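You operate a simulated robot arm through the tools that you are given. There is no shell and no other tool. Be economical: measure what you need, move in short steps, check, and stop when the job is done.

The job below is to be done with a simulated two-armed robot. You get a single attempt, and the scene is never put back.

TASK
Screw the cap back on the wash bottle on the top of the island bench.
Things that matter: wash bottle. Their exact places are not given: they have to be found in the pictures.

It is judged by the outcome, as a careful person would: the job done as asked, and still so three seconds after it is handed in. It fails if anything else is knocked over, pushed out of place, dropped, spilled or broken. Lids that push on must go on centred and level and be pressed home; caps that screw on are set level and turned clockwise until they are tight.

THE ROBOT
Two 7-joint arms with two-finger parallel grippers on one trunk, on a base that drives. Base frame: it is fixed to the floor where the robot stands at the start and does not move with it; the origin is under the middle of the robot, x ahead of it, y to its left, z up; the surface under the hand at the start is at about z = 85. Lengths are in cm, angles in degrees, forces in N, time in s.
The left shoulder is at the start at [2, 17, 115.3], the right one opposite. With the tool pointing down near the work surface each hand reaches from about 22 to 68 cm from the robot's upright axis, wherever it stands, measured 20 degrees to its own side. Payload 3.8 kg a hand.
Tool frame (each hand has its own): the origin (TCP) lies between the finger pads and is the grasp point; the fingertips stand 3 cm ahead of it; z points along the fingers, y is the line along which they close. The gripper opens to 11 cm. The fingers are 2 cm wide and 1 cm thick; the gripper's body (4.8 by 11.2 cm) begins 5.5 cm behind the TCP.
Orientation is told as [roll, pitch, yaw] about the base's x, y, z axes, in that order, counted from this pose: with the fingers straight down and closing along the base's y, the tool's x points along the base's -x, its y along +y and its z along -z.

THE INTERFACE
- The arms move only by the tool drive_tool. It takes "left_motion", "right_motion" or both (then of equal length, played together; a hand with none holds still); each is a list of rows, each an object (a shift or turn left out is 0, a gripper value left out holds the last) with "travel": the shift along the tool's x, y, z in units of 50 mm (1.0 is 50 mm), a list of three; "dr": the turn, a rotation vector about the tool's x, y, z in units of 6 degrees (1.0 is 6 degrees), a list of three; "jaw": the opening, from 0 (shut) to 1 (fully open). In form: [{"travel": [tx, ty, tz], "dr": [rx, ry, rz], "jaw": jaw}, ...]. A call has 1 to 20 rows; each row shifts and turns the commanded pose from where the row before left it, along the tool's axes as they then stand. A call with a number of a shift or a turn outside -1 to 1 is refused whole. Rows are played at 5 a second. More than 5 cm and 8.6 degrees between two rows, or a gripper value outside its range, and nothing of the call is played. Where a pose cannot be reached the arm comes as near as it can. A force on the tool above 40 N (or 10 N above the force at the start of the call, whichever is more), or a blocked arm, ends the call early, and 0.2 s more pass. The fingers move at their own pace (about 7.2 cm/s each) and stop on an object; they squeeze with about 42 N. The grip force told is the motor's: it shows also when the fingers shut on nothing. Time passes only in rows, and 0.2 s behind the last, so rows that do not move let the fingers close. It gives the time, the measured TCP pose, the force on the tool (base axes), the opening and the grip force at its end, in the units of the frame above (readings bear some noise), with the torque about the TCP (base axes, N m) and any sound that the robot's microphone picked up.
- Cameras (640 x 400 px; columns grow to the right, rows downward): "scene" is now at [11.1, 0.3, 131.47]; the picture's right is [0.03, -1.00, 0.00], its down [-0.47, -0.01, -0.88] and it looks along [0.88, 0.02, -0.47] (base axes); focal length 290 px, centre (320, 200). "left" rides on the left gripper at [7.2, -1.7, -10.3] in its tool frame; the picture's right is [0.23, 0.97, 0.00], its down [-0.76, 0.18, -0.62] and it looks along [-0.61, 0.14, 0.78] (tool axes); focal length 222 px, centre (320, 200). "right" rides on the right gripper at [7.2, 1.7, -10.3] in its tool frame; the picture's right is [-0.23, 0.97, 0.00], its down [-0.76, -0.18, -0.62] and it looks along [-0.61, -0.14, 0.78] (tool axes); focal length 222 px, centre (320, 200).
- get_image(camera): a new picture of that camera. It takes no simulated time.
- raise_lower(by): slides the trunk up (or, below 0, down) by that many cm; the arms and the scene camera ride with it, the base frame stays. It gives what a move gives, with no picture.
- drive_base(legs): drives the robot by 1 to 6 legs, each [ahead, turn to the left] in cm and degrees, along the robot's own axes; the way and the turn of a leg run together, so that a leg with both is an arc; at most 150 cm and 180 degrees a leg. The arms and the cameras ride along, it lands a little off, and it stops where it bumps. It gives what a move gives.
- aim_head(pan, tilt): turns the head with the scene camera to pan (to the left, within 80 degrees either way) and tilt (down, from -29 to 69), counted from straight ahead of the robot. It gives what a move gives.
- pixel_to_xyz(camera, pixels): for up to 12 pixels [column, row] of the newest picture of that camera ("zoom" is the newest enlarged one), the place [x, y, z] in the base frame of the surface seen there, good to about 0.2 cm. It takes no simulated time.
- inspect(camera, box): a new picture of the part [left, top, right, bottom] of that camera's present view, enlarged. It takes no simulated time.
- close_job(): hands the job in; it is judged then, once.

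Go step by step. Measure first, check grasps and placings, and put right what went wrong. The budget is 80 turns and 78 pictures, counting those below and the enlarged ones. Unless the task says otherwise, let go and move clear before handing in, and close with one line.

The tools are called after "Emit:" by a JSON object that holds its "op" and its "data". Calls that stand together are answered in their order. drive_tool: Moves the arms, as the interface text tells. Its arguments: {"type":"object","properties":{"left_motion":{"type":"array","items":{"type":"object","properties":{"travel":{"type":"array","items":{"type":"number"}},"dr":{"type":"array","items":{"type":"number"}},"jaw":{"type":"number"}}}},"right_motion":{"type":"array","items":{"type":"object","properties":{"travel":{"type":"array","items":{"type":"number"}},"dr":{"type":"array","items":{"type":"number"}},"jaw":{"type":"number"}}}}},"required":[]} The other tools are called the same way: raise_lower (by) slides the trunk up or down; drive_base (legs) drives the base; aim_head (pan, tilt) turns the head that bears the scene camera; get_image (camera) takes a picture; pixel_to_xyz (camera, pixels) gives the place of the surface under pixels of a picture; inspect (camera, box) takes an enlarged picture of a part of a camera's view; close_job () hands the job in.

At the start:

```text
time_s: 0.0
left_position: [47.23, 11.45, 117.97]
left_ee_rot: [-0.1, 0.0, 0.1]
left_force: [0.6, 0.1, -0.3]
left_wrist_torque: [0.0, 0.0, 0.01]
left_grip_width: 10.99
left_gripper_force: 0.0
right_position: [46.26, -19.92, 118.54]
right_ee_rot: [0.0, 0.0, 0.0]
right_force: [0.0, 0.5, -0.2]
right_wrist_torque: [0.0, 0.01, -0.04]
right_grip_width: 11.02
right_gripper_force: 0.1
trunk travel left (down, up): [-25.0, 32.0]
robot x, y, heading: [-0.12, 0.1, -0.1]
head pan, tilt: [1.5, 28.1]
```

scene: 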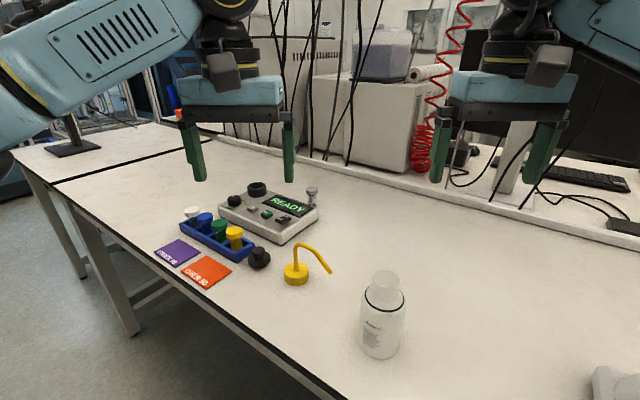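
right: 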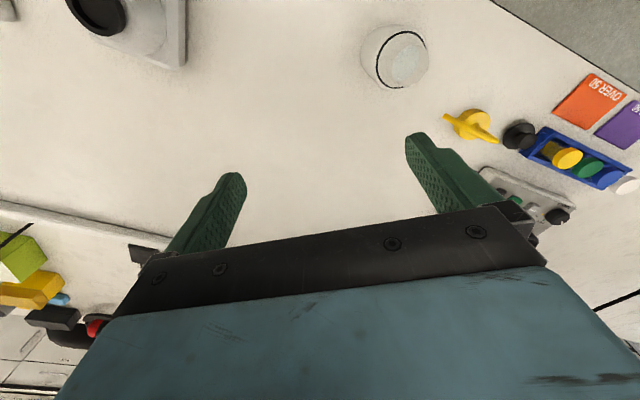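
left: 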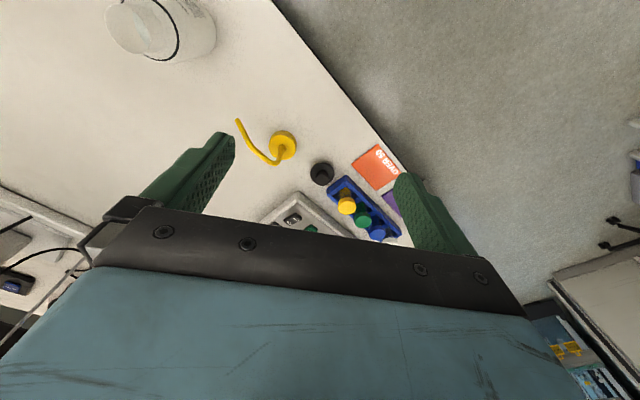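

The wash bottle stands open near scene pixel (383,315), and a yellow cap with a bent spout lies near (296,273). A black cap is at (259,257). I'll zoom in on both to measure them.

Emit:
{"op": "inspect", "data": {"camera": "scene", "box": [230, 220, 430, 370]}}

Emit:
{"op": "pixel_to_xyz", "data": {"camera": "scene", "pixels": [[296, 266], [296, 281], [285, 278], [308, 278], [300, 246], [330, 272], [385, 275], [385, 300], [380, 355], [260, 250], [340, 300], [314, 252]]}}

Emit:
{"op": "inspect", "data": {"camera": "left", "box": [90, 0, 350, 180]}}

```text
2.67 times, centred on (330, 295) of scene
```

zoom: 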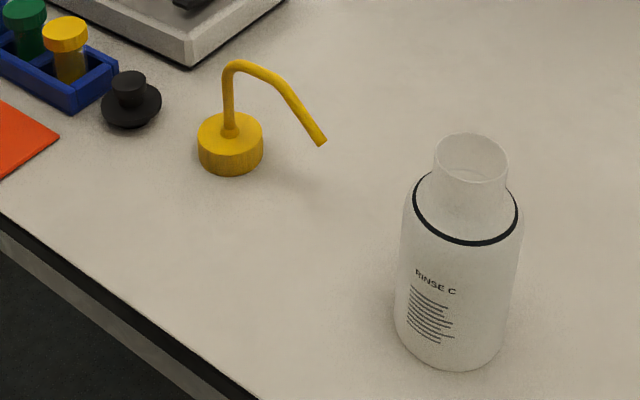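

```text
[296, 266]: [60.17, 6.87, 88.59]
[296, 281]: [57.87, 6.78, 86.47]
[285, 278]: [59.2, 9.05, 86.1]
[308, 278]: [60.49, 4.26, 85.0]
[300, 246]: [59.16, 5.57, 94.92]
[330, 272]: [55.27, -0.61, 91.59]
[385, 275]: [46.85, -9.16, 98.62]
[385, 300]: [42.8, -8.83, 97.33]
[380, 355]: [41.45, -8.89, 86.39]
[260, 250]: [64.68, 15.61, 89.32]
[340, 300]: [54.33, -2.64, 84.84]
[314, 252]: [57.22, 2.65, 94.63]
```

```text
2.22 times, centred on (220, 90) of left
```

zoom: 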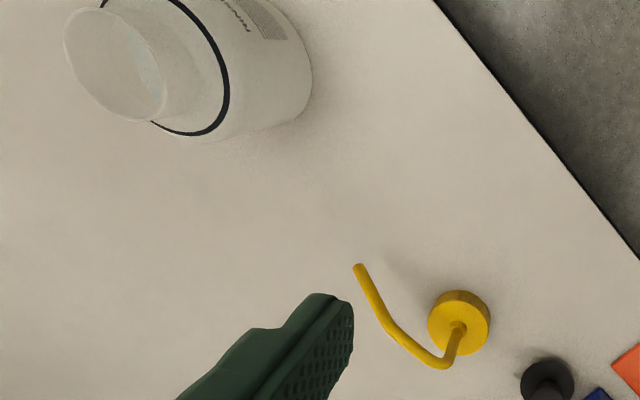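

The cap is a yellow disc about 4.4 cm wide with a tube roughly 10 cm high. Its spout points back and to the right. I need exact sizes, so I'll zoom in on each part and measure.

Emit:
{"op": "inspect", "data": {"camera": "scene", "box": [270, 230, 350, 290]}}

Emit:
{"op": "pixel_to_xyz", "data": {"camera": "zoom", "pixels": [[125, 305], [210, 300], [290, 305], [205, 345], [205, 365], [205, 390], [130, 370], [290, 370], [230, 130], [270, 125], [480, 325], [225, 230]]}}

Emit:
{"op": "inspect", "data": {"camera": "scene", "box": [332, 262, 444, 362]}}

```text
6.67 times, centred on (310, 260) of scene
```

zoom: 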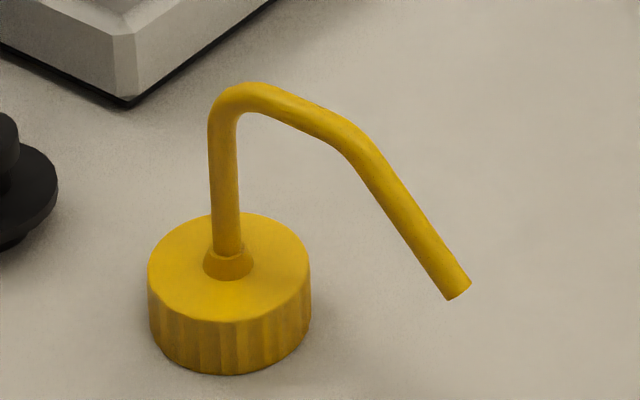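

```text
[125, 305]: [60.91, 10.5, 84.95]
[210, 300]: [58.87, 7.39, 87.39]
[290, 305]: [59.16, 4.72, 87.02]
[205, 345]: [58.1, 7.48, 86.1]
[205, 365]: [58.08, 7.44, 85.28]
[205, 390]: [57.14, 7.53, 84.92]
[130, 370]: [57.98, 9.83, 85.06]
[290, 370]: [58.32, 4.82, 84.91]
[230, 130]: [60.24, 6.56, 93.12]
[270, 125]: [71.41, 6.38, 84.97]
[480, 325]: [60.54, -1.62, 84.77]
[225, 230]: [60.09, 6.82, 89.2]
```

```text
4.00 times, centred on (388, 312) of scene
```

zoom: 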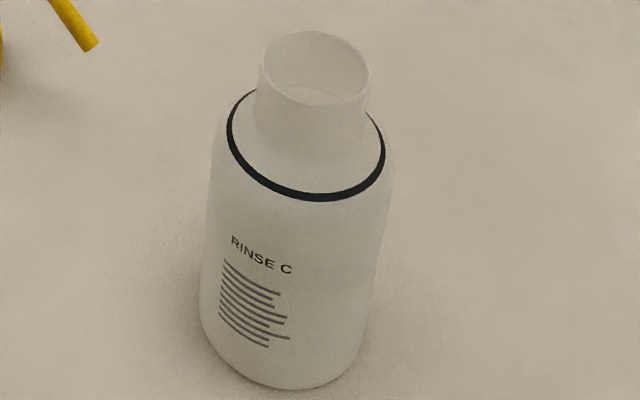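

The cap is about 5.3 cm wide and 2.4 cm tall, centred near (60.5, 6.75). Next I measure the bottle.

Emit:
{"op": "pixel_to_xyz", "data": {"camera": "zoom", "pixels": [[262, 65], [369, 70], [320, 32], [312, 102], [315, 106], [310, 160], [228, 130], [384, 155], [305, 196], [290, 385], [203, 300], [380, 290]]}}

Emit:
{"op": "inspect", "data": {"camera": "right", "box": [330, 0, 490, 100]}}

Emit:
{"op": "pixel_to_xyz", "data": {"camera": "right", "pixels": [[395, 44], [428, 62], [412, 85], [380, 62], [472, 118], [472, 110], [456, 124], [487, 122]]}}

```text
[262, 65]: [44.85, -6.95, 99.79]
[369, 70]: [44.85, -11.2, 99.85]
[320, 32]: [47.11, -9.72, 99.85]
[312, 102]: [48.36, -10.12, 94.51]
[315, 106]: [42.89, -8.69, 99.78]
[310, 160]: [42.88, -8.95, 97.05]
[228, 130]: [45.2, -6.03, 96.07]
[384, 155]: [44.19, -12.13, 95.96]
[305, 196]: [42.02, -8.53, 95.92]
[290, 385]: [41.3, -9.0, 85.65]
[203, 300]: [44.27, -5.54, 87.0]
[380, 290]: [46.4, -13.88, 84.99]
```

```text
4.00 times, centred on (410, 50) of right
```

zoom: 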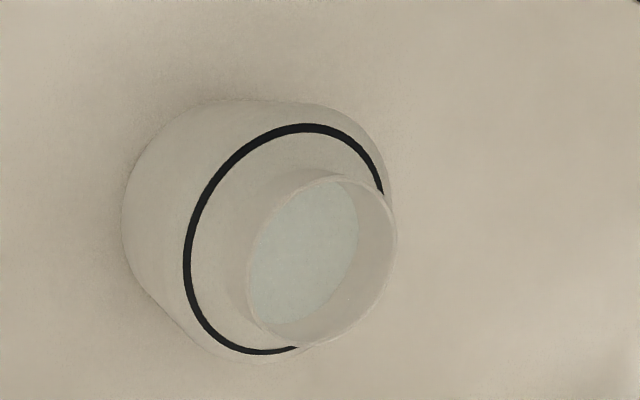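

```text
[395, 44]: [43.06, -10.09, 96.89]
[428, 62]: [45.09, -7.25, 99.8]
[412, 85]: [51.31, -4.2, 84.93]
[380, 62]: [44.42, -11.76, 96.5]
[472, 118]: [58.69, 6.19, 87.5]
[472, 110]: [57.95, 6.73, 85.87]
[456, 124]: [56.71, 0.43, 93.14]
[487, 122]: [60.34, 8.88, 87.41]
```

The bottle axis is at about (45.0, -9.1). Its rim is at z 99.8 with a neck radius of 2.1. The cap is 2.4 cm tall and its spout points to azimuth -125. I'll take it with the left hand tilted 35°, approaching from the left rear so the palm clears the tube. First I get into position above it.

Emit:
{"op": "drive_tool", "data": {"left_motion": [{"travel": [-0.44, 0, 0.87], "jaw": 0.68}, {"travel": [-0.44, 0, 0.87]}, {"travel": [-0.43, 0, 0.86]}, {"dr": [0, 0, 0.972]}, {"dr": [0, 0, 0.972]}, {"dr": [0, 0, 0.972]}, {"dr": [0, 0, 0.972]}, {"dr": [0, 0, 0.972]}, {"dr": [0, 0, 0.972]}, {"dr": [0, -0.972, 0]}, {"dr": [0, -0.972, 0]}, {"dr": [0, -0.972, 0]}, {"dr": [0, -0.972, 0]}, {"dr": [0, -0.972, 0]}, {"dr": [0, -0.972, 0]}, {}]}}

Emit:
{"op": "get_image", "data": {"camera": "left"}}

Emit:
{"op": "get_image", "data": {"camera": "scene"}}

```text
time_s: 3.4
left_position: [53.83, 11.49, 104.88]
left_ee_rot: [0.0, -35.0, -34.8]
left_force: [0.2, -0.7, 0.3]
left_wrist_torque: [-0.01, -0.01, 0.01]
left_grip_width: 7.5
left_gripper_force: 0.1
right_position: [46.24, -19.87, 118.54]
right_ee_rot: [0.0, 0.1, 0.0]
right_force: [-0.5, -0.3, -0.6]
right_wrist_torque: [-0.01, 0.01, 0.0]
right_grip_width: 11.02
right_gripper_force: 0.0
trunk travel left (down, up): [-25.0, 32.0]
robot x, y, heading: [0.37, 0.27, -0.0]
head pan, tilt: [1.5, 28.1]
```

```text
69 pictures are left
```

left: 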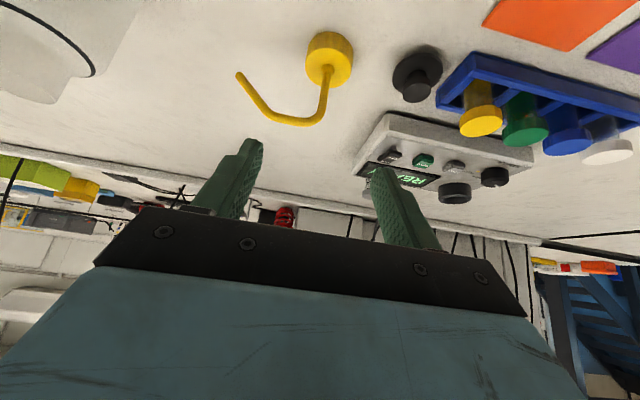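

```text
68 pictures are left
```

scene: 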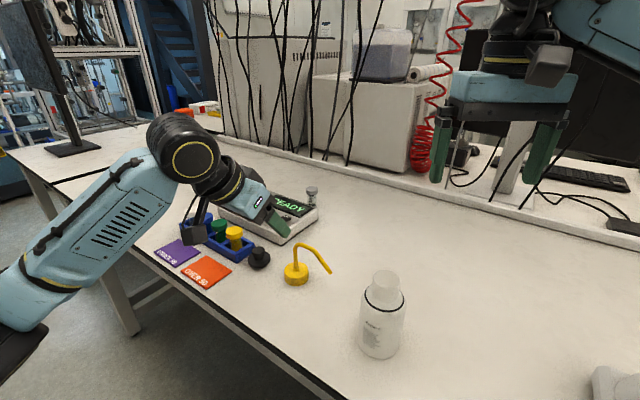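

The hand is in pose, and the cap shows in the left view at (329,60). I'll re-measure the cap from here to refine the centre.

Emit:
{"op": "inspect", "data": {"camera": "left", "box": [220, 10, 380, 140]}}

Emit:
{"op": "pixel_to_xyz", "data": {"camera": "left", "pixels": [[309, 70], [349, 72], [316, 80], [340, 84], [328, 42], [311, 45], [349, 48], [328, 70], [322, 110], [238, 74], [270, 112]]}}

```text
3.08 times, centred on (300, 75) of left
```

zoom: 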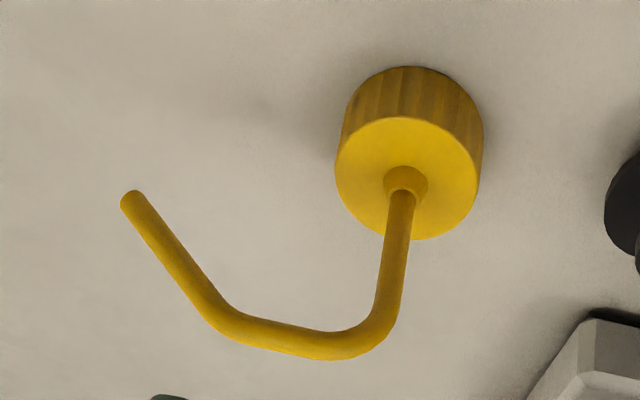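

```text
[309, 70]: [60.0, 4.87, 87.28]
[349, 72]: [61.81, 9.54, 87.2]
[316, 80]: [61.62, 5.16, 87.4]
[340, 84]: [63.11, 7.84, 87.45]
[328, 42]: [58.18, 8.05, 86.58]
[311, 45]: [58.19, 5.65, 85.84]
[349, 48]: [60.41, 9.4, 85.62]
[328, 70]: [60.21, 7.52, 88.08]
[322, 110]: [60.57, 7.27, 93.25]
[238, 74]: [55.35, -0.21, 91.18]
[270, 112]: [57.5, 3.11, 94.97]
```

The left camera puts the cap centre at (60.55, 7.1). I'll line up first, then move in along the fingers and stop about 3 cm short.

Emit:
{"op": "drive_tool", "data": {"left_motion": [{"travel": [0.4, 0.05, 0]}, {"travel": [0.394, 0, 0]}, {"travel": [0, 0, 0.6]}, {"travel": [0, 0, 0.6]}, {"travel": [0, 0, 0.6]}, {"travel": [0, 0, 0.6]}, {"travel": [0, 0, 0.5]}, {}]}}

Emit:
{"op": "get_image", "data": {"camera": "left"}}

Emit:
{"op": "inspect", "data": {"camera": "scene", "box": [200, 170, 400, 310]}}

```text
time_s: 5.2
left_position: [58.28, 8.78, 90.74]
left_ee_rot: [0.0, -35.0, -34.9]
left_force: [0.2, -0.6, 0.4]
left_wrist_torque: [0.01, -0.02, 0.02]
left_grip_width: 7.48
left_gripper_force: 0.0
right_position: [46.29, -19.98, 118.48]
right_ee_rot: [0.0, 0.0, -0.1]
right_force: [-0.1, 0.6, -0.2]
right_wrist_torque: [0.04, -0.03, 0.04]
right_grip_width: 10.99
right_gripper_force: 0.0
trunk travel left (down, up): [-25.0, 32.0]
robot x, y, heading: [-0.04, -0.03, 0.2]
head pan, tilt: [1.5, 28.1]
```

```text
66 pictures are left
```

left: 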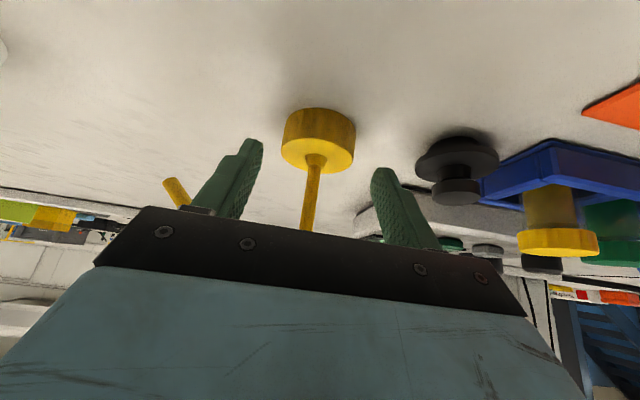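

```text
2.86 times, centred on (300, 240) of scene
```

zoom: 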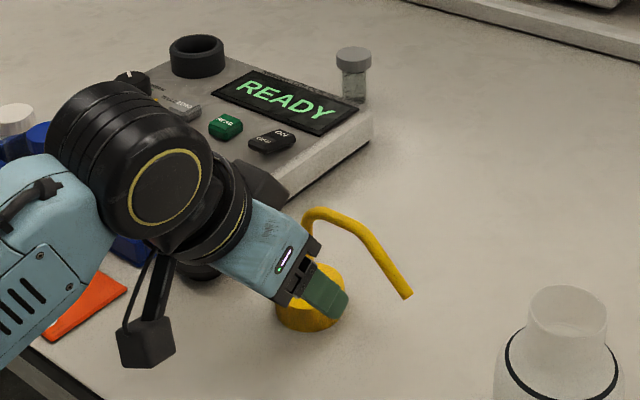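

The fingers straddle the cap and the tube is clear. I'll go in the last 2.9 cm and close.

Emit:
{"op": "drive_tool", "data": {"left_motion": [{"travel": [0, 0, 0.3]}, {"travel": [0, 0, 0.28]}, {}, {"jaw": 0.4}, {"jaw": 0.3}, {"jaw": 0.3}, {}]}}

Emit:
{"op": "get_image", "data": {"camera": "left"}}

Emit:
{"op": "inspect", "data": {"camera": "scene", "box": [240, 210, 360, 300]}}

```text
time_s: 6.8
left_position: [59.61, 7.88, 88.34]
left_ee_rot: [-0.1, -35.0, -34.8]
left_force: [-0.1, 0.6, -0.5]
left_wrist_torque: [0.01, -0.04, 0.0]
left_grip_width: 5.12
left_gripper_force: 41.6
right_position: [46.27, -19.91, 118.58]
right_ee_rot: [0.0, 0.0, 0.0]
right_force: [0.0, 0.3, 0.3]
right_wrist_torque: [0.0, -0.02, 0.0]
right_grip_width: 10.98
right_gripper_force: 0.0
trunk travel left (down, up): [-25.0, 32.0]
robot x, y, heading: [-0.22, 0.1, -0.0]
head pan, tilt: [1.5, 28.1]
```

```text
64 pictures are left
```

left: 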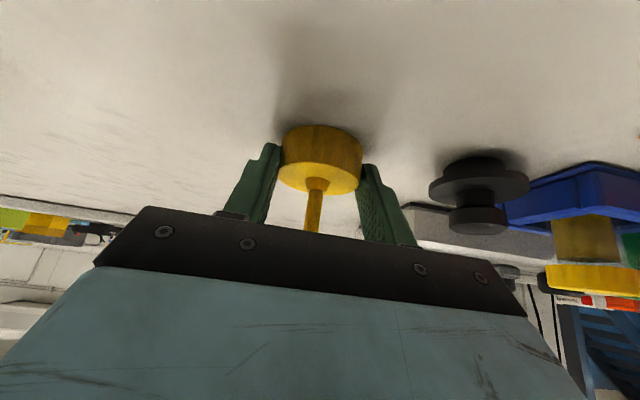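

```text
4.44 times, centred on (300, 255) of scene
```

zoom: 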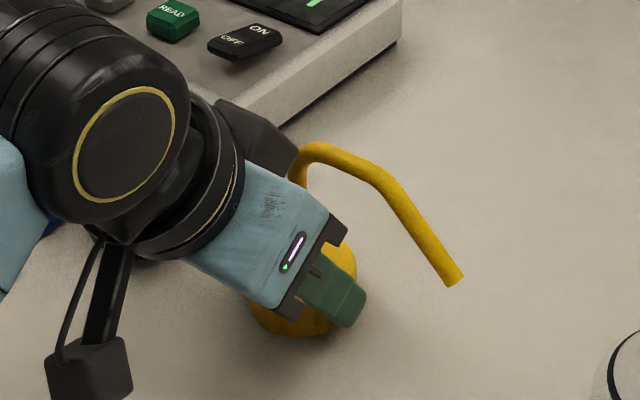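

The cap is gripped at 5.12 cm, which matches its diameter. I'll lift it straight up and check that it stays level.

Emit:
{"op": "drive_tool", "data": {"left_motion": [{"travel": [-0.15, 0, -0.21]}, {"travel": [-0.516, 0, -0.737]}, {"travel": [-0.516, 0, -0.737]}, {"travel": [-0.516, 0, -0.737]}, {"travel": [-0.516, 0, -0.737]}, {}]}}

Emit:
{"op": "get_image", "data": {"camera": "left"}}

Emit:
{"op": "get_image", "data": {"camera": "scene"}}

Emit:
{"op": "get_image", "data": {"camera": "right"}}

```text
time_s: 8.2
left_position: [59.52, 7.73, 107.92]
left_ee_rot: [-0.1, -34.8, -34.9]
left_force: [0.1, -0.3, -1.1]
left_wrist_torque: [0.03, 0.01, -0.04]
left_grip_width: 5.12
left_gripper_force: 42.2
right_position: [46.32, -19.82, 118.61]
right_ee_rot: [0.0, 0.1, 0.0]
right_force: [-0.2, 0.0, -0.3]
right_wrist_torque: [-0.01, -0.01, -0.02]
right_grip_width: 10.98
right_gripper_force: 0.1
trunk travel left (down, up): [-25.0, 32.0]
robot x, y, heading: [0.37, 0.04, -0.1]
head pan, tilt: [1.5, 28.1]
```

```text
62 pictures are left
```

left: 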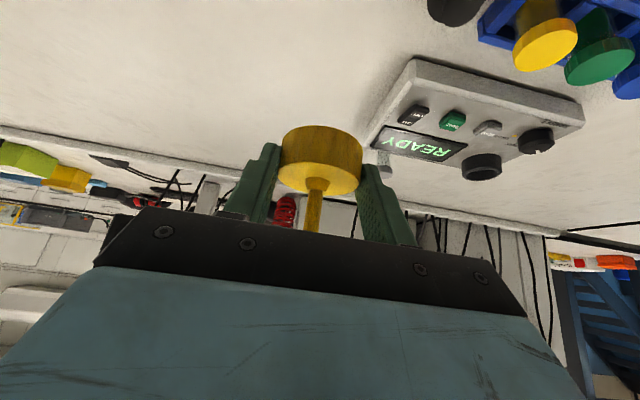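

```text
61 pictures are left
```

scene: 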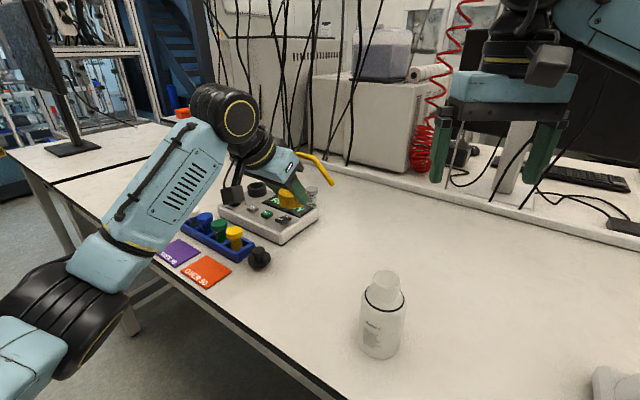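

```text
60 pictures are left
```

right: 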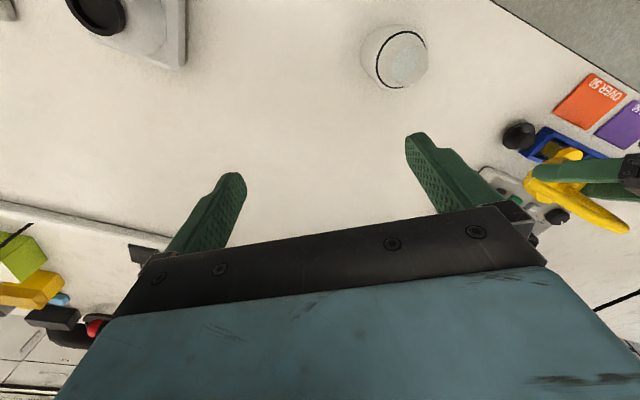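

The cap looks the same in the left view as when it was gripped, so it's level. Next I bring the right hand in from the back right, tilted, to hold the bottle. I'm also measuring the grey object near it.

Emit:
{"op": "pixel_to_xyz", "data": {"camera": "right", "pixels": [[130, 50], [180, 60], [5, 10], [160, 20]]}}

Emit:
{"op": "drive_tool", "data": {"right_motion": [{"travel": [0.68, 0, 0.7], "jaw": 1}, {"travel": [0.68, 0, 0.7]}, {"travel": [0.68, 0, 0.7]}, {"dr": [0, 0, -0.926]}, {"dr": [0, 0, -0.926]}, {"dr": [0, 0, -0.926]}, {"dr": [0, 0, -0.926]}, {"dr": [0, 0, -0.926]}, {"dr": [0, 0, -0.926]}, {"dr": [0, 0, -0.926]}, {"dr": [0, 0, -0.926]}, {"dr": [0, 0, -0.926]}, {}]}}

Emit:
{"op": "get_image", "data": {"camera": "scene"}}

```text
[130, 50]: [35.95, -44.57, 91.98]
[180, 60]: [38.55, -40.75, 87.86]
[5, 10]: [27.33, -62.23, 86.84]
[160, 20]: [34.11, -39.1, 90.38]
```

```text
time_s: 11.0
left_position: [59.67, 7.78, 107.79]
left_ee_rot: [0.0, -35.0, -34.9]
left_force: [-0.6, 0.3, 0.6]
left_wrist_torque: [0.03, 0.01, -0.02]
left_grip_width: 5.1
left_gripper_force: 42.3
right_position: [36.16, -19.88, 108.06]
right_ee_rot: [0.0, 0.0, 50.2]
right_force: [-0.3, -0.2, 0.7]
right_wrist_torque: [0.04, -0.02, -0.03]
right_grip_width: 10.98
right_gripper_force: 0.1
trunk travel left (down, up): [-25.0, 32.0]
robot x, y, heading: [0.14, -0.18, 0.1]
head pan, tilt: [1.5, 28.1]
```

```text
59 pictures are left
```

scene: 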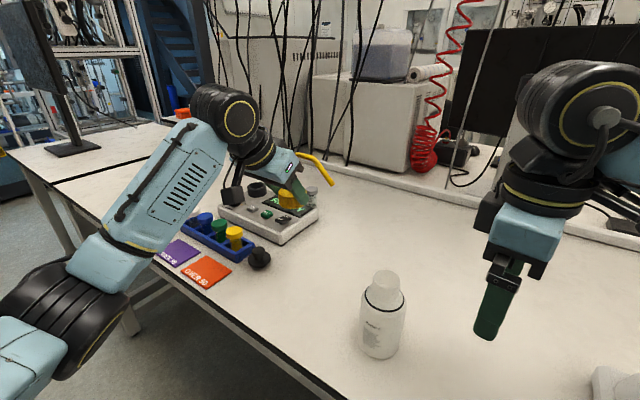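

The yaw is done. The grey instrument at y below about -39 is out of the way. Now I pitch the right hand 55°.

Emit:
{"op": "drive_tool", "data": {"right_motion": [{"dr": [0, -0.917, 0]}, {"dr": [0, -0.917, 0]}, {"dr": [0, -0.917, 0]}, {"dr": [0, -0.917, 0]}, {"dr": [0, -0.917, 0]}, {"dr": [0, -0.917, 0]}, {"dr": [0, -0.917, 0]}, {"dr": [0, -0.917, 0]}, {"dr": [0, -0.917, 0]}, {"dr": [0, -0.917, 0]}, {}]}}

Emit:
{"op": "get_image", "data": {"camera": "scene"}}

Emit:
{"op": "get_image", "data": {"camera": "right"}}

```text
time_s: 13.4
left_position: [59.6, 7.78, 107.79]
left_ee_rot: [-0.1, -35.1, -35.0]
left_force: [0.0, 0.3, -0.3]
left_wrist_torque: [0.04, -0.01, -0.04]
left_grip_width: 5.12
left_gripper_force: 42.2
right_position: [36.23, -19.93, 108.14]
right_ee_rot: [-0.1, -55.2, 50.0]
right_force: [0.4, 0.1, 0.7]
right_wrist_torque: [0.01, 0.0, -0.02]
right_grip_width: 11.0
right_gripper_force: 0.0
trunk travel left (down, up): [-25.0, 32.0]
robot x, y, heading: [0.2, -0.11, 0.2]
head pan, tilt: [1.5, 28.1]
```

```text
58 pictures are left
```

scene: 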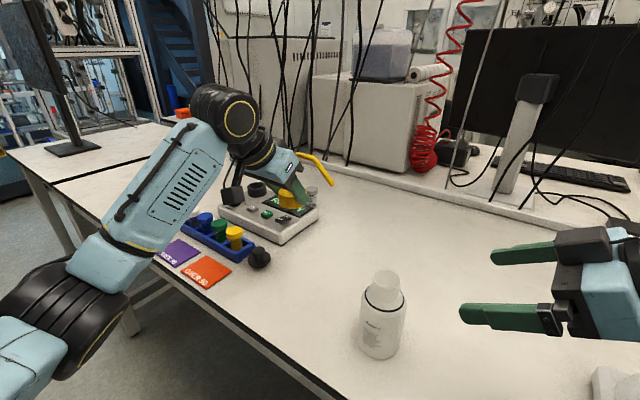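

```text
57 pictures are left
```

right: 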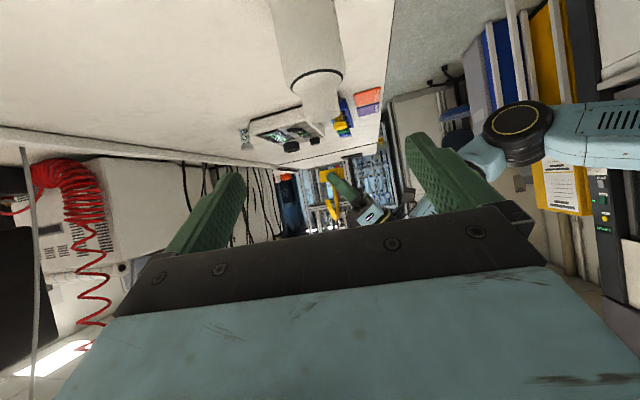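

The bottle is centred between the fingers. I'll lower along the tool's x axis and then advance most of the way.

Emit:
{"op": "drive_tool", "data": {"right_motion": [{"travel": [0.769, 0.04, 0]}, {"travel": [0.769, 0, 0]}, {"travel": [0, 0, 0.7]}, {"travel": [0, 0, 0.7]}, {"travel": [0, 0, 0.7]}, {"travel": [0, 0, 0.7]}, {}]}}

Emit:
{"op": "get_image", "data": {"camera": "scene"}}

Emit:
{"op": "get_image", "data": {"camera": "right"}}

```text
time_s: 15.0
left_position: [59.51, 7.79, 107.83]
left_ee_rot: [0.0, -35.0, -35.0]
left_force: [0.1, -0.1, -1.4]
left_wrist_torque: [0.03, 0.0, 0.01]
left_grip_width: 5.1
left_gripper_force: 41.9
right_position: [42.25, -13.05, 96.46]
right_ee_rot: [0.0, -55.0, 50.0]
right_force: [-0.9, -1.0, 1.7]
right_wrist_torque: [0.0, 0.0, 0.01]
right_grip_width: 11.0
right_gripper_force: 0.1
right hand out of reach, approached as far as the arm can: row 1, 2
trunk travel left (down, up): [-25.0, 32.0]
robot x, y, heading: [-0.35, -0.15, 0.0]
head pan, tilt: [1.5, 28.1]
```

```text
56 pictures are left
```

scene: 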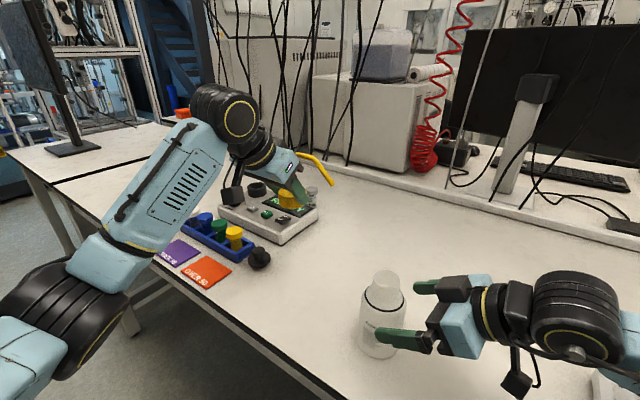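

```text
55 pictures are left
```

right: 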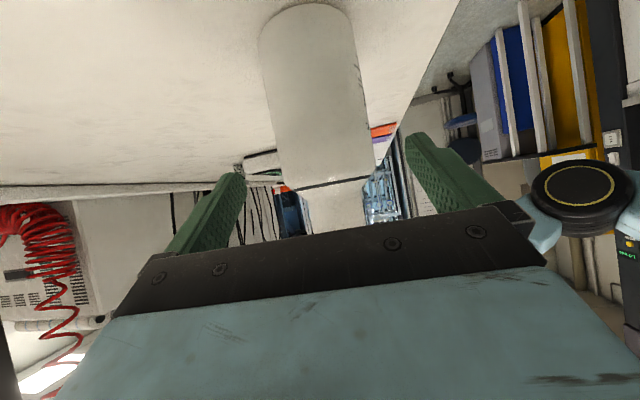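

The lowering fell short at the start because of a reach limit, so the hand is 3.4 cm too high along its x axis. The bottle is still clear between the fingers. I'll make that correction here.

Emit:
{"op": "drive_tool", "data": {"right_motion": [{"travel": [0.34, 0, 0]}, {"travel": [0.34, 0, 0]}, {}]}}

```text
time_s: 15.8
left_position: [59.52, 7.69, 107.77]
left_ee_rot: [-0.1, -35.0, -34.9]
left_force: [0.0, 0.1, -0.3]
left_wrist_torque: [0.0, 0.0, -0.02]
left_grip_width: 5.12
left_gripper_force: 42.6
right_position: [40.97, -14.47, 93.68]
right_ee_rot: [-0.1, -55.0, 50.0]
right_force: [-0.7, -0.9, 0.4]
right_wrist_torque: [0.01, 0.0, 0.02]
right_grip_width: 10.98
right_gripper_force: 0.1
trunk travel left (down, up): [-25.0, 32.0]
robot x, y, heading: [-0.12, -0.05, 0.1]
head pan, tilt: [1.5, 28.1]
```

That worked. Now I advance the last 6.4 cm and check before closing.

Emit:
{"op": "drive_tool", "data": {"right_motion": [{"travel": [0, 0.07, 0.45]}, {"travel": [0, 0, 0.45]}, {"travel": [0, 0, 0.35]}, {}]}}

Emit:
{"op": "inspect", "data": {"camera": "scene", "box": [320, 240, 520, 380]}}

Emit:
{"op": "get_image", "data": {"camera": "right"}}

```text
time_s: 16.8
left_position: [59.46, 7.84, 107.87]
left_ee_rot: [0.0, -35.0, -34.9]
left_force: [-1.0, 0.2, -0.3]
left_wrist_torque: [0.02, 0.03, -0.01]
left_grip_width: 5.14
left_gripper_force: 42.0
right_position: [44.06, -10.25, 90.1]
right_ee_rot: [-0.1, -54.9, 50.1]
right_force: [1.0, 0.5, -0.6]
right_wrist_torque: [-0.01, 0.02, 0.01]
right_grip_width: 11.02
right_gripper_force: 0.1
trunk travel left (down, up): [-25.0, 32.0]
robot x, y, heading: [0.22, 0.04, 0.0]
head pan, tilt: [1.5, 28.1]
```

```text
2.86 times, centred on (420, 310) of scene
```

zoom: 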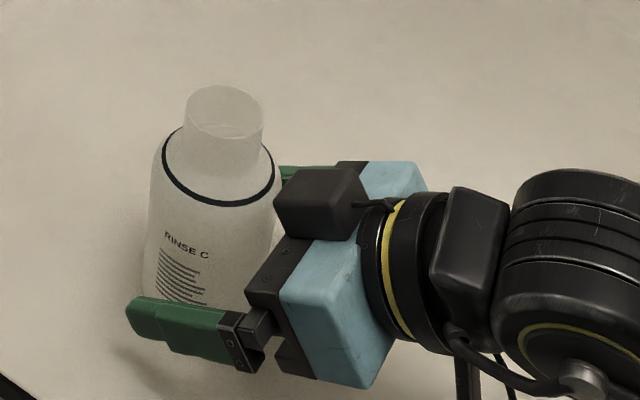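

```text
53 pictures are left
```

right: 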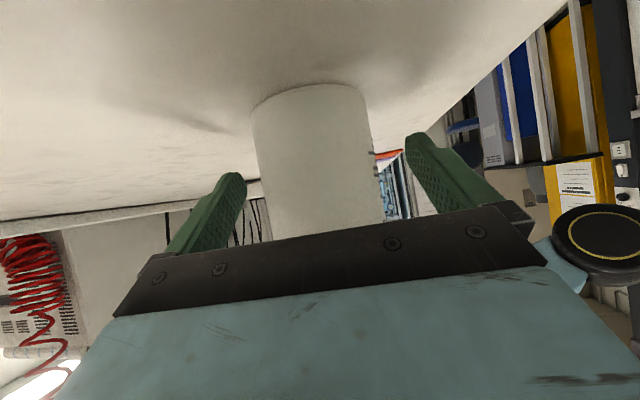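

The bottle sits between the right fingers. I'll close gently.

Emit:
{"op": "drive_tool", "data": {"right_motion": [{"jaw": 0.8}, {"jaw": 0.72}, {"jaw": 0.66}, {"jaw": 0.6}, {"jaw": 0.6}, {}]}}

Emit:
{"op": "inspect", "data": {"camera": "scene", "box": [340, 250, 440, 330]}}

Emit:
{"op": "get_image", "data": {"camera": "scene"}}

```text
time_s: 18.2
left_position: [59.6, 7.76, 107.85]
left_ee_rot: [0.0, -35.1, -34.9]
left_force: [0.1, 0.9, 1.2]
left_wrist_torque: [0.0, -0.02, -0.01]
left_grip_width: 5.12
left_gripper_force: 41.9
right_position: [44.03, -10.28, 90.11]
right_ee_rot: [-0.1, -55.0, 50.0]
right_force: [0.8, -0.6, 1.3]
right_wrist_torque: [-0.03, -0.07, -0.03]
right_grip_width: 7.1
right_gripper_force: 13.2
trunk travel left (down, up): [-25.0, 32.0]
robot x, y, heading: [-0.2, -0.12, -0.1]
head pan, tilt: [1.5, 28.1]
```

```text
5.00 times, centred on (390, 290) of scene
```

zoom: 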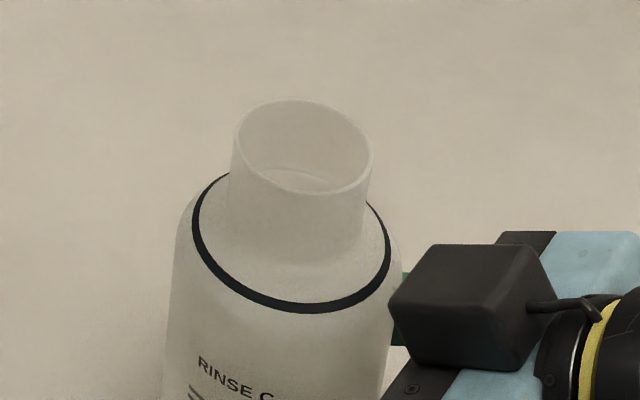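

```text
51 pictures are left
```

scene: 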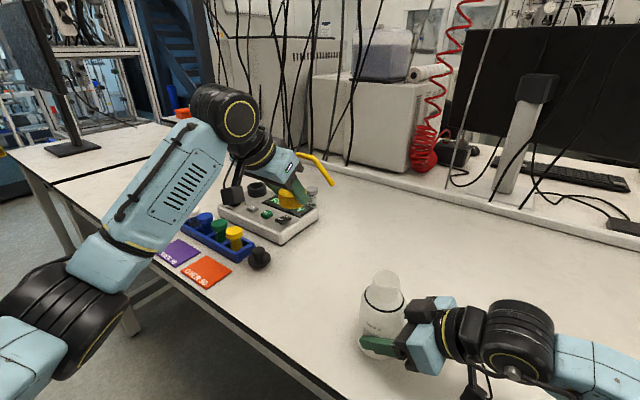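

The bottle is held at 7.1 cm with about 13 N and still stands upright. I'll re-measure the rim and the top of the right hand.

Emit:
{"op": "pixel_to_xyz", "data": {"camera": "zoom", "pixels": [[236, 145], [370, 150], [300, 101], [300, 193], [265, 187], [345, 187], [340, 112], [255, 110], [470, 250], [560, 290], [420, 245], [540, 250]]}}

Emit:
{"op": "inspect", "data": {"camera": "scene", "box": [220, 130, 360, 230]}}

```text
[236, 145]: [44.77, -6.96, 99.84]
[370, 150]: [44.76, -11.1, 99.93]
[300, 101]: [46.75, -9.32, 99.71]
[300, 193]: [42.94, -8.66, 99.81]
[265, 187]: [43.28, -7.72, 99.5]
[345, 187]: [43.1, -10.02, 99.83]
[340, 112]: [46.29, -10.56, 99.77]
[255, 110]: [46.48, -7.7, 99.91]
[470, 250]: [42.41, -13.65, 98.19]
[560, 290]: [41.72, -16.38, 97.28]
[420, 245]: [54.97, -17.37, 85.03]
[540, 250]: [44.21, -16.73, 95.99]
```

```text
4.00 times, centred on (290, 180) of scene
```

zoom: 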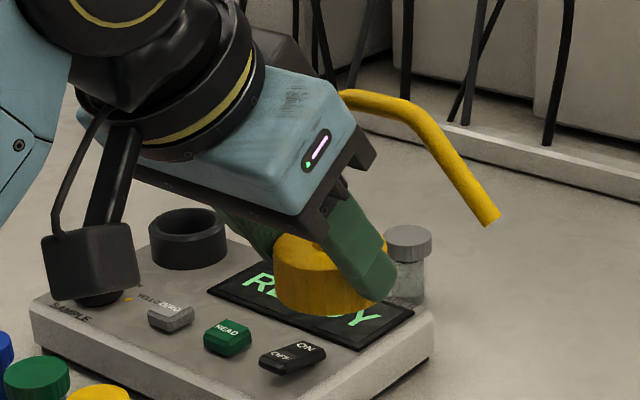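

The rim centre is (44.85, -9.05). The right gripper's housing reaches z 98.2 close to the neck, which would crowd the left fingers. I'll loosen the grip, drop the right hand 1.5 cm, and grip again.

Emit:
{"op": "drive_tool", "data": {"right_motion": [{"jaw": 0.72}, {"jaw": 0.8}, {}, {"travel": [0.123, 0, 0.086]}, {"travel": [0.123, 0, 0.086]}, {}, {"jaw": 0.7}, {"jaw": 0.62}, {"jaw": 0.58}, {}, {}]}}

Emit:
{"op": "inspect", "data": {"camera": "scene", "box": [340, 250, 440, 330]}}

Emit:
{"op": "pixel_to_xyz", "data": {"camera": "zoom", "pixels": [[236, 145], [370, 150], [300, 101], [300, 193], [265, 187], [345, 187], [340, 112], [255, 110], [450, 265], [540, 275]]}}

```text
time_s: 20.6
left_position: [59.55, 7.71, 107.86]
left_ee_rot: [-0.1, -35.0, -34.9]
left_force: [0.9, -0.4, -0.3]
left_wrist_torque: [0.01, -0.03, -0.01]
left_grip_width: 5.1
left_gripper_force: 41.2
right_position: [44.05, -10.25, 88.62]
right_ee_rot: [-0.1, -55.0, 50.0]
right_force: [0.2, -1.5, 0.0]
right_wrist_torque: [-0.05, -0.04, -0.06]
right_grip_width: 7.15
right_gripper_force: 13.1
trunk travel left (down, up): [-25.0, 32.0]
robot x, y, heading: [0.05, -0.17, 0.1]
head pan, tilt: [1.5, 28.1]
```

```text
5.00 times, centred on (390, 290) of scene
```

zoom: 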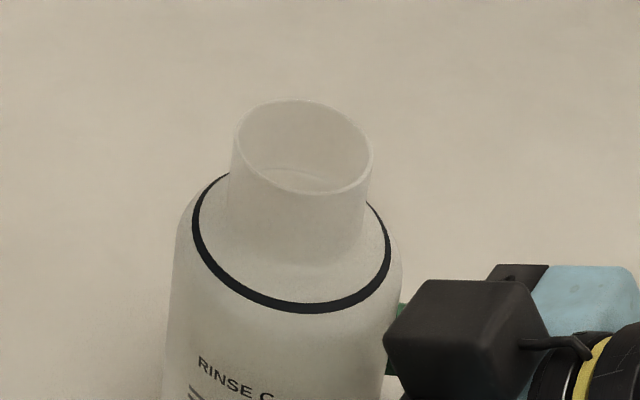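

```text
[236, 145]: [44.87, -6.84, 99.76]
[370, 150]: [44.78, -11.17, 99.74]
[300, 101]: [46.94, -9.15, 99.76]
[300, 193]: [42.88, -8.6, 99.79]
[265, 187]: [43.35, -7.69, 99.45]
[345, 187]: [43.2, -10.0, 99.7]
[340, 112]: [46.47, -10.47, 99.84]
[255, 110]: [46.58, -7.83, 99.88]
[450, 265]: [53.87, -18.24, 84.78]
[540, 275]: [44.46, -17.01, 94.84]
```

The bottle hasn't moved: the rim centre is (44.88, -9.0, 99.78). Now I carry the cap to a hover about 2.7 cm above the rim.

Emit:
{"op": "drive_tool", "data": {"left_motion": [{"travel": [0.102, -0.554, -0.012]}, {"travel": [0.102, -0.554, -0.012]}, {"travel": [0.102, -0.554, -0.012]}, {"travel": [0.102, -0.554, -0.012]}, {"travel": [0.102, -0.554, -0.012]}, {"travel": [0.102, -0.554, -0.012]}, {"travel": [0.102, -0.554, -0.012]}, {"travel": [0.102, -0.554, -0.012]}, {}]}}

Emit:
{"op": "get_image", "data": {"camera": "scene"}}

Emit:
{"op": "get_image", "data": {"camera": "left"}}

Emit:
{"op": "inspect", "data": {"camera": "scene", "box": [320, 210, 440, 330]}}

```text
time_s: 22.6
left_position: [43.74, -8.1, 105.55]
left_ee_rot: [0.0, -35.0, -34.8]
left_force: [0.4, 0.0, 0.1]
left_wrist_torque: [-0.02, 0.03, -0.01]
left_grip_width: 5.12
left_gripper_force: 41.7
right_position: [44.1, -10.25, 88.57]
right_ee_rot: [-0.1, -55.1, 50.0]
right_force: [0.9, -0.2, 0.3]
right_wrist_torque: [-0.02, -0.07, 0.06]
right_grip_width: 7.13
right_gripper_force: 13.0
trunk travel left (down, up): [-25.0, 32.0]
robot x, y, heading: [0.18, -0.05, -0.2]
head pan, tilt: [1.5, 28.1]
```

```text
48 pictures are left
```

scene: 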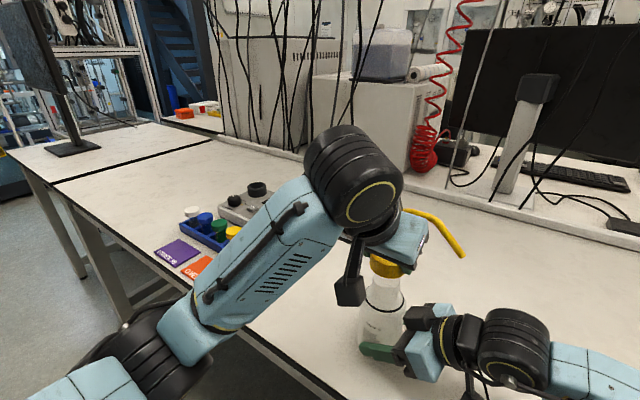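

```text
47 pictures are left
```

left: 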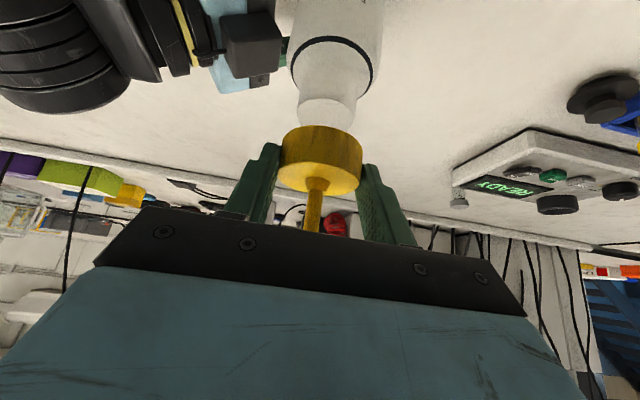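

```text
3.33 times, centred on (380, 270) of scene
```

zoom: 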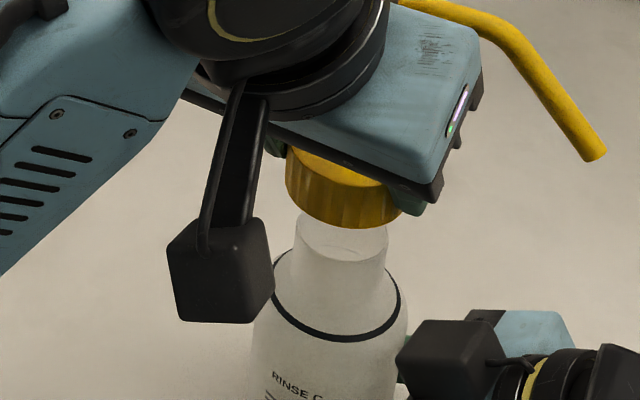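

The cap hovers over the neck. I'll measure the cap surface in both views to check that it's centred.

Emit:
{"op": "pixel_to_xyz", "data": {"camera": "left", "pixels": [[284, 148], [362, 160], [322, 128], [300, 130], [345, 133], [290, 182], [355, 186], [283, 160], [360, 170], [300, 172], [340, 178], [326, 110]]}}

Emit:
{"op": "pixel_to_xyz", "data": {"camera": "zoom", "pixels": [[288, 180], [300, 195], [320, 210], [345, 222], [370, 225], [395, 222], [287, 165], [340, 190], [300, 222], [386, 240]]}}

Emit:
{"op": "inspect", "data": {"camera": "left", "box": [240, 60, 400, 220]}}

```text
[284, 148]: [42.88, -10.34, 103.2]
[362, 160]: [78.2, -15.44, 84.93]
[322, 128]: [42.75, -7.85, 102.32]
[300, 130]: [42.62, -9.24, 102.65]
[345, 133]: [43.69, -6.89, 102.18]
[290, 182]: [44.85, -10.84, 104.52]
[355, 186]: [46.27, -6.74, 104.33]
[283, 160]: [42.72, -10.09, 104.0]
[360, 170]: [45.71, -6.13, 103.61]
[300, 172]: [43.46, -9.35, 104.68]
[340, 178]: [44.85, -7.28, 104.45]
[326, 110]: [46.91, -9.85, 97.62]
```

```text
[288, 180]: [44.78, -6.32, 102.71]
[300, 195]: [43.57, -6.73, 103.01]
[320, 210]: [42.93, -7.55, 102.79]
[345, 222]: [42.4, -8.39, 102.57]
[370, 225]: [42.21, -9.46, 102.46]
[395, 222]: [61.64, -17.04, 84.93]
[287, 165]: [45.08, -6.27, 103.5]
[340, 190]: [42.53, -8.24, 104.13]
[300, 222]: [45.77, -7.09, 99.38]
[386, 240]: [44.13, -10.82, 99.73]
```

```text
2.50 times, centred on (320, 140) of left
```

zoom: 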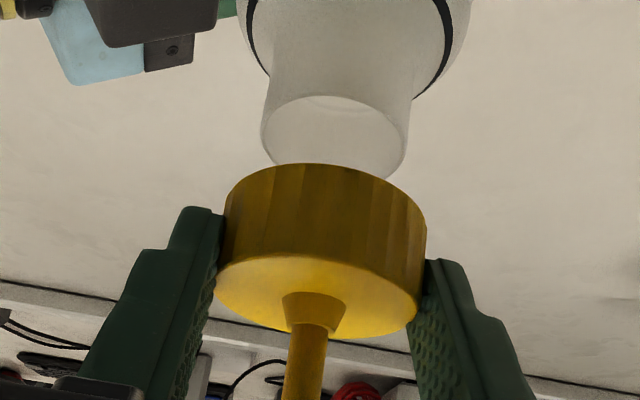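

The cap centre is about (44.85, -8.82) with its bottom at 102.2. It needs a shift of about 0.2 cm. I'll correct that and lower 2.2 cm to just above the rim.

Emit:
{"op": "drive_tool", "data": {"left_motion": [{"travel": [-0.025, -0.022, 0.017]}, {"travel": [0.126, 0, 0.18]}, {"travel": [0.126, 0, 0.18]}, {}]}}

Emit:
{"op": "inspect", "data": {"camera": "left", "box": [240, 60, 400, 220]}}

Emit:
{"op": "inspect", "data": {"camera": "scene", "box": [330, 230, 430, 330]}}

```text
time_s: 23.6
left_position: [43.99, -8.42, 103.5]
left_ee_rot: [0.0, -35.1, -34.9]
left_force: [0.3, 0.7, -0.6]
left_wrist_torque: [-0.02, -0.02, -0.01]
left_grip_width: 5.13
left_gripper_force: 42.2
right_position: [44.0, -10.3, 88.61]
right_ee_rot: [0.0, -55.0, 50.1]
right_force: [-1.1, -0.8, -0.3]
right_wrist_torque: [-0.03, 0.0, 0.01]
right_grip_width: 7.1
right_gripper_force: 13.0
trunk travel left (down, up): [-25.0, 32.0]
robot x, y, heading: [0.07, 0.19, 0.1]
head pan, tilt: [1.5, 28.1]
```

```text
2.50 times, centred on (320, 140) of left
```

zoom: 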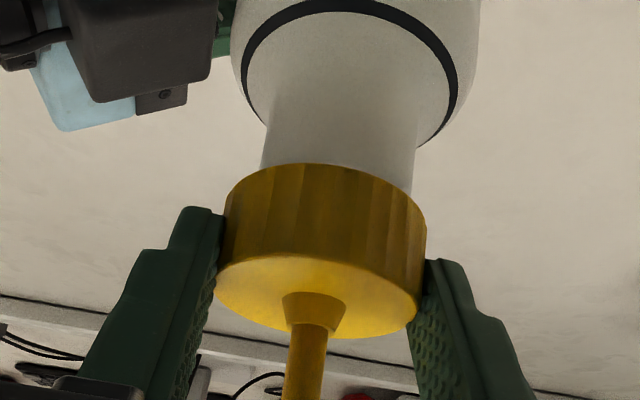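

```text
4.00 times, centred on (380, 280) of scene
```

zoom: 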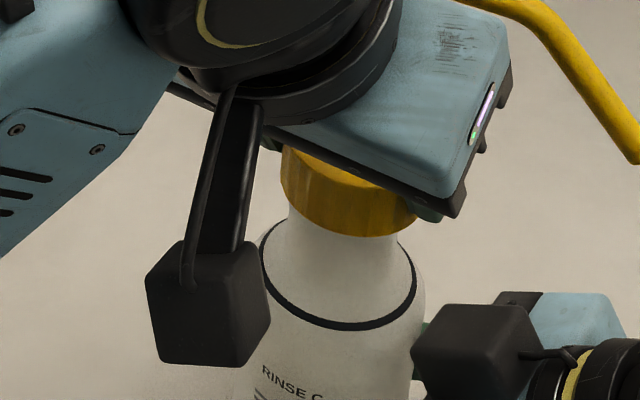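

The cap looks slightly off towards -y in both views. I'll measure again at this height.

Emit:
{"op": "pixel_to_xyz", "data": {"camera": "zoom", "pixels": [[283, 180], [295, 210], [315, 222], [340, 230], [365, 232], [390, 230], [320, 195], [350, 200], [291, 218], [300, 245], [340, 250], [390, 245]]}}

Emit:
{"op": "get_image", "data": {"camera": "left"}}

Emit:
{"op": "pixel_to_xyz", "data": {"camera": "left", "pixels": [[288, 140], [300, 130], [312, 130], [322, 130], [335, 132], [350, 138], [358, 146], [300, 120], [312, 118], [325, 118], [340, 122], [352, 128]]}}

```text
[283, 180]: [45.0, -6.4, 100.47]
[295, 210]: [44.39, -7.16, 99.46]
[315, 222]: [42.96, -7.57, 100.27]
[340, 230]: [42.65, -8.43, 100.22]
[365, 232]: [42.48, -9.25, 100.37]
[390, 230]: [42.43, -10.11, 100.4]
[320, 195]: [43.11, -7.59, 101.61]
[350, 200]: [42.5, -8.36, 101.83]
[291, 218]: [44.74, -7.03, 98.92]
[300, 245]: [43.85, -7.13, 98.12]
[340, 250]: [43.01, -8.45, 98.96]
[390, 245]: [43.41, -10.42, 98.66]
```

```text
42 pictures are left
```

left: 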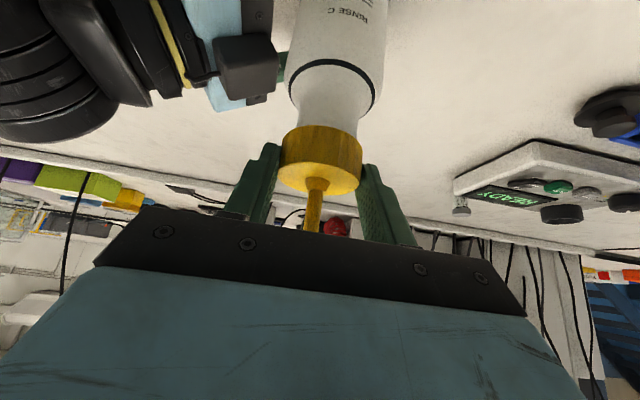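

```text
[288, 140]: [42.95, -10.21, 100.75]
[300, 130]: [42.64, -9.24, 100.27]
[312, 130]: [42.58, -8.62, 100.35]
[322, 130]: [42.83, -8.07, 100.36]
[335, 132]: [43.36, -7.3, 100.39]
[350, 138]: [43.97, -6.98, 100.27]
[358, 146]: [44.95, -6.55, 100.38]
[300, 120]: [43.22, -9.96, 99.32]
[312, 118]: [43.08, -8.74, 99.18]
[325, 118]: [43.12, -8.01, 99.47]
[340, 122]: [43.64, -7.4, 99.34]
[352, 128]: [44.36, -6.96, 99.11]
```

The cap is about 0.1 cm off. I'll make a small correction and lower slowly onto the rim, watching the force.

Emit:
{"op": "drive_tool", "data": {"left_motion": [{"travel": [0.016, 0.012, -0.011]}, {"travel": [0.023, 0, 0.033]}, {"travel": [0.023, 0, 0.033]}, {"travel": [0.011, 0, 0.016]}, {}]}}

```text
time_s: 24.8
left_position: [43.97, -8.37, 103.1]
left_ee_rot: [0.0, -35.3, -35.0]
left_force: [-3.1, 3.2, 16.3]
left_wrist_torque: [0.2, 0.13, 0.02]
left_grip_width: 5.13
left_gripper_force: 42.2
right_position: [44.05, -10.26, 88.6]
right_ee_rot: [-0.2, -54.9, 49.9]
right_force: [5.0, 0.1, -4.2]
right_wrist_torque: [0.14, -0.01, -0.05]
right_grip_width: 7.11
right_gripper_force: 13.7
trunk travel left (down, up): [-25.0, 32.0]
robot x, y, heading: [-0.22, 0.24, 0.1]
head pan, tilt: [1.5, 28.1]
```

Contact is at 16 N, so the cap is seated on the rim. I'll ease off slightly and start turning clockwise about the cap axis by 36°, then check.

Emit:
{"op": "drive_tool", "data": {"left_motion": [{"travel": [-0.006, 0, -0.008]}, {"travel": [-0.0011, 0.0266, 0.0008], "dr": [0.574, 0, 0.819]}, {"travel": [-0.0011, 0.0266, 0.0008], "dr": [0.574, 0, 0.819]}, {"travel": [-0.0011, 0.0266, 0.0008], "dr": [0.574, 0, 0.819]}, {"travel": [-0.0011, 0.0266, 0.0008], "dr": [0.574, 0, 0.819]}, {"travel": [-0.0011, 0.0266, 0.0008], "dr": [0.574, 0, 0.819]}, {"travel": [-0.0011, 0.0266, 0.0008], "dr": [0.574, 0, 0.819]}, {}]}}

Emit:
{"op": "inspect", "data": {"camera": "left", "box": [240, 60, 400, 220]}}

Emit:
{"op": "get_image", "data": {"camera": "scene"}}

```text
time_s: 26.6
left_position: [44.54, -7.97, 103.08]
left_ee_rot: [0.0, -35.0, -70.9]
left_force: [-0.7, 5.2, -1.4]
left_wrist_torque: [0.15, 0.04, 0.05]
left_grip_width: 5.11
left_gripper_force: 42.4
right_position: [43.97, -10.3, 88.72]
right_ee_rot: [-0.1, -55.1, 50.1]
right_force: [0.9, -5.6, 2.2]
right_wrist_torque: [0.44, -0.02, -0.1]
right_grip_width: 7.12
right_gripper_force: 13.1
trunk travel left (down, up): [-25.0, 32.0]
robot x, y, heading: [0.03, -0.16, 0.1]
head pan, tilt: [1.5, 28.1]
```

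```text
2.50 times, centred on (320, 140) of left
```

zoom: 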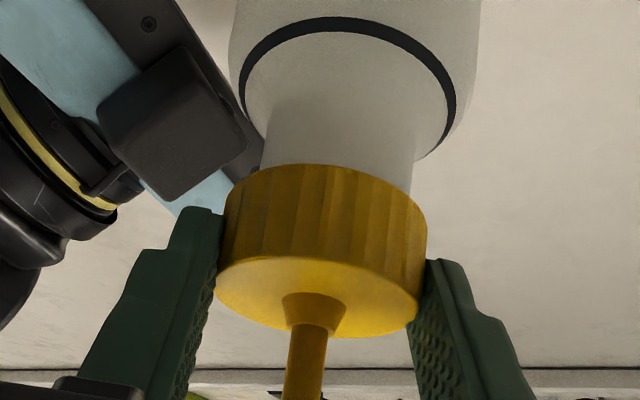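

```text
40 pictures are left
```

scene: 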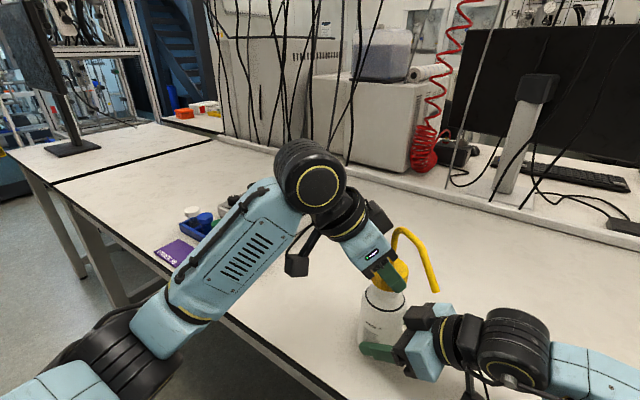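

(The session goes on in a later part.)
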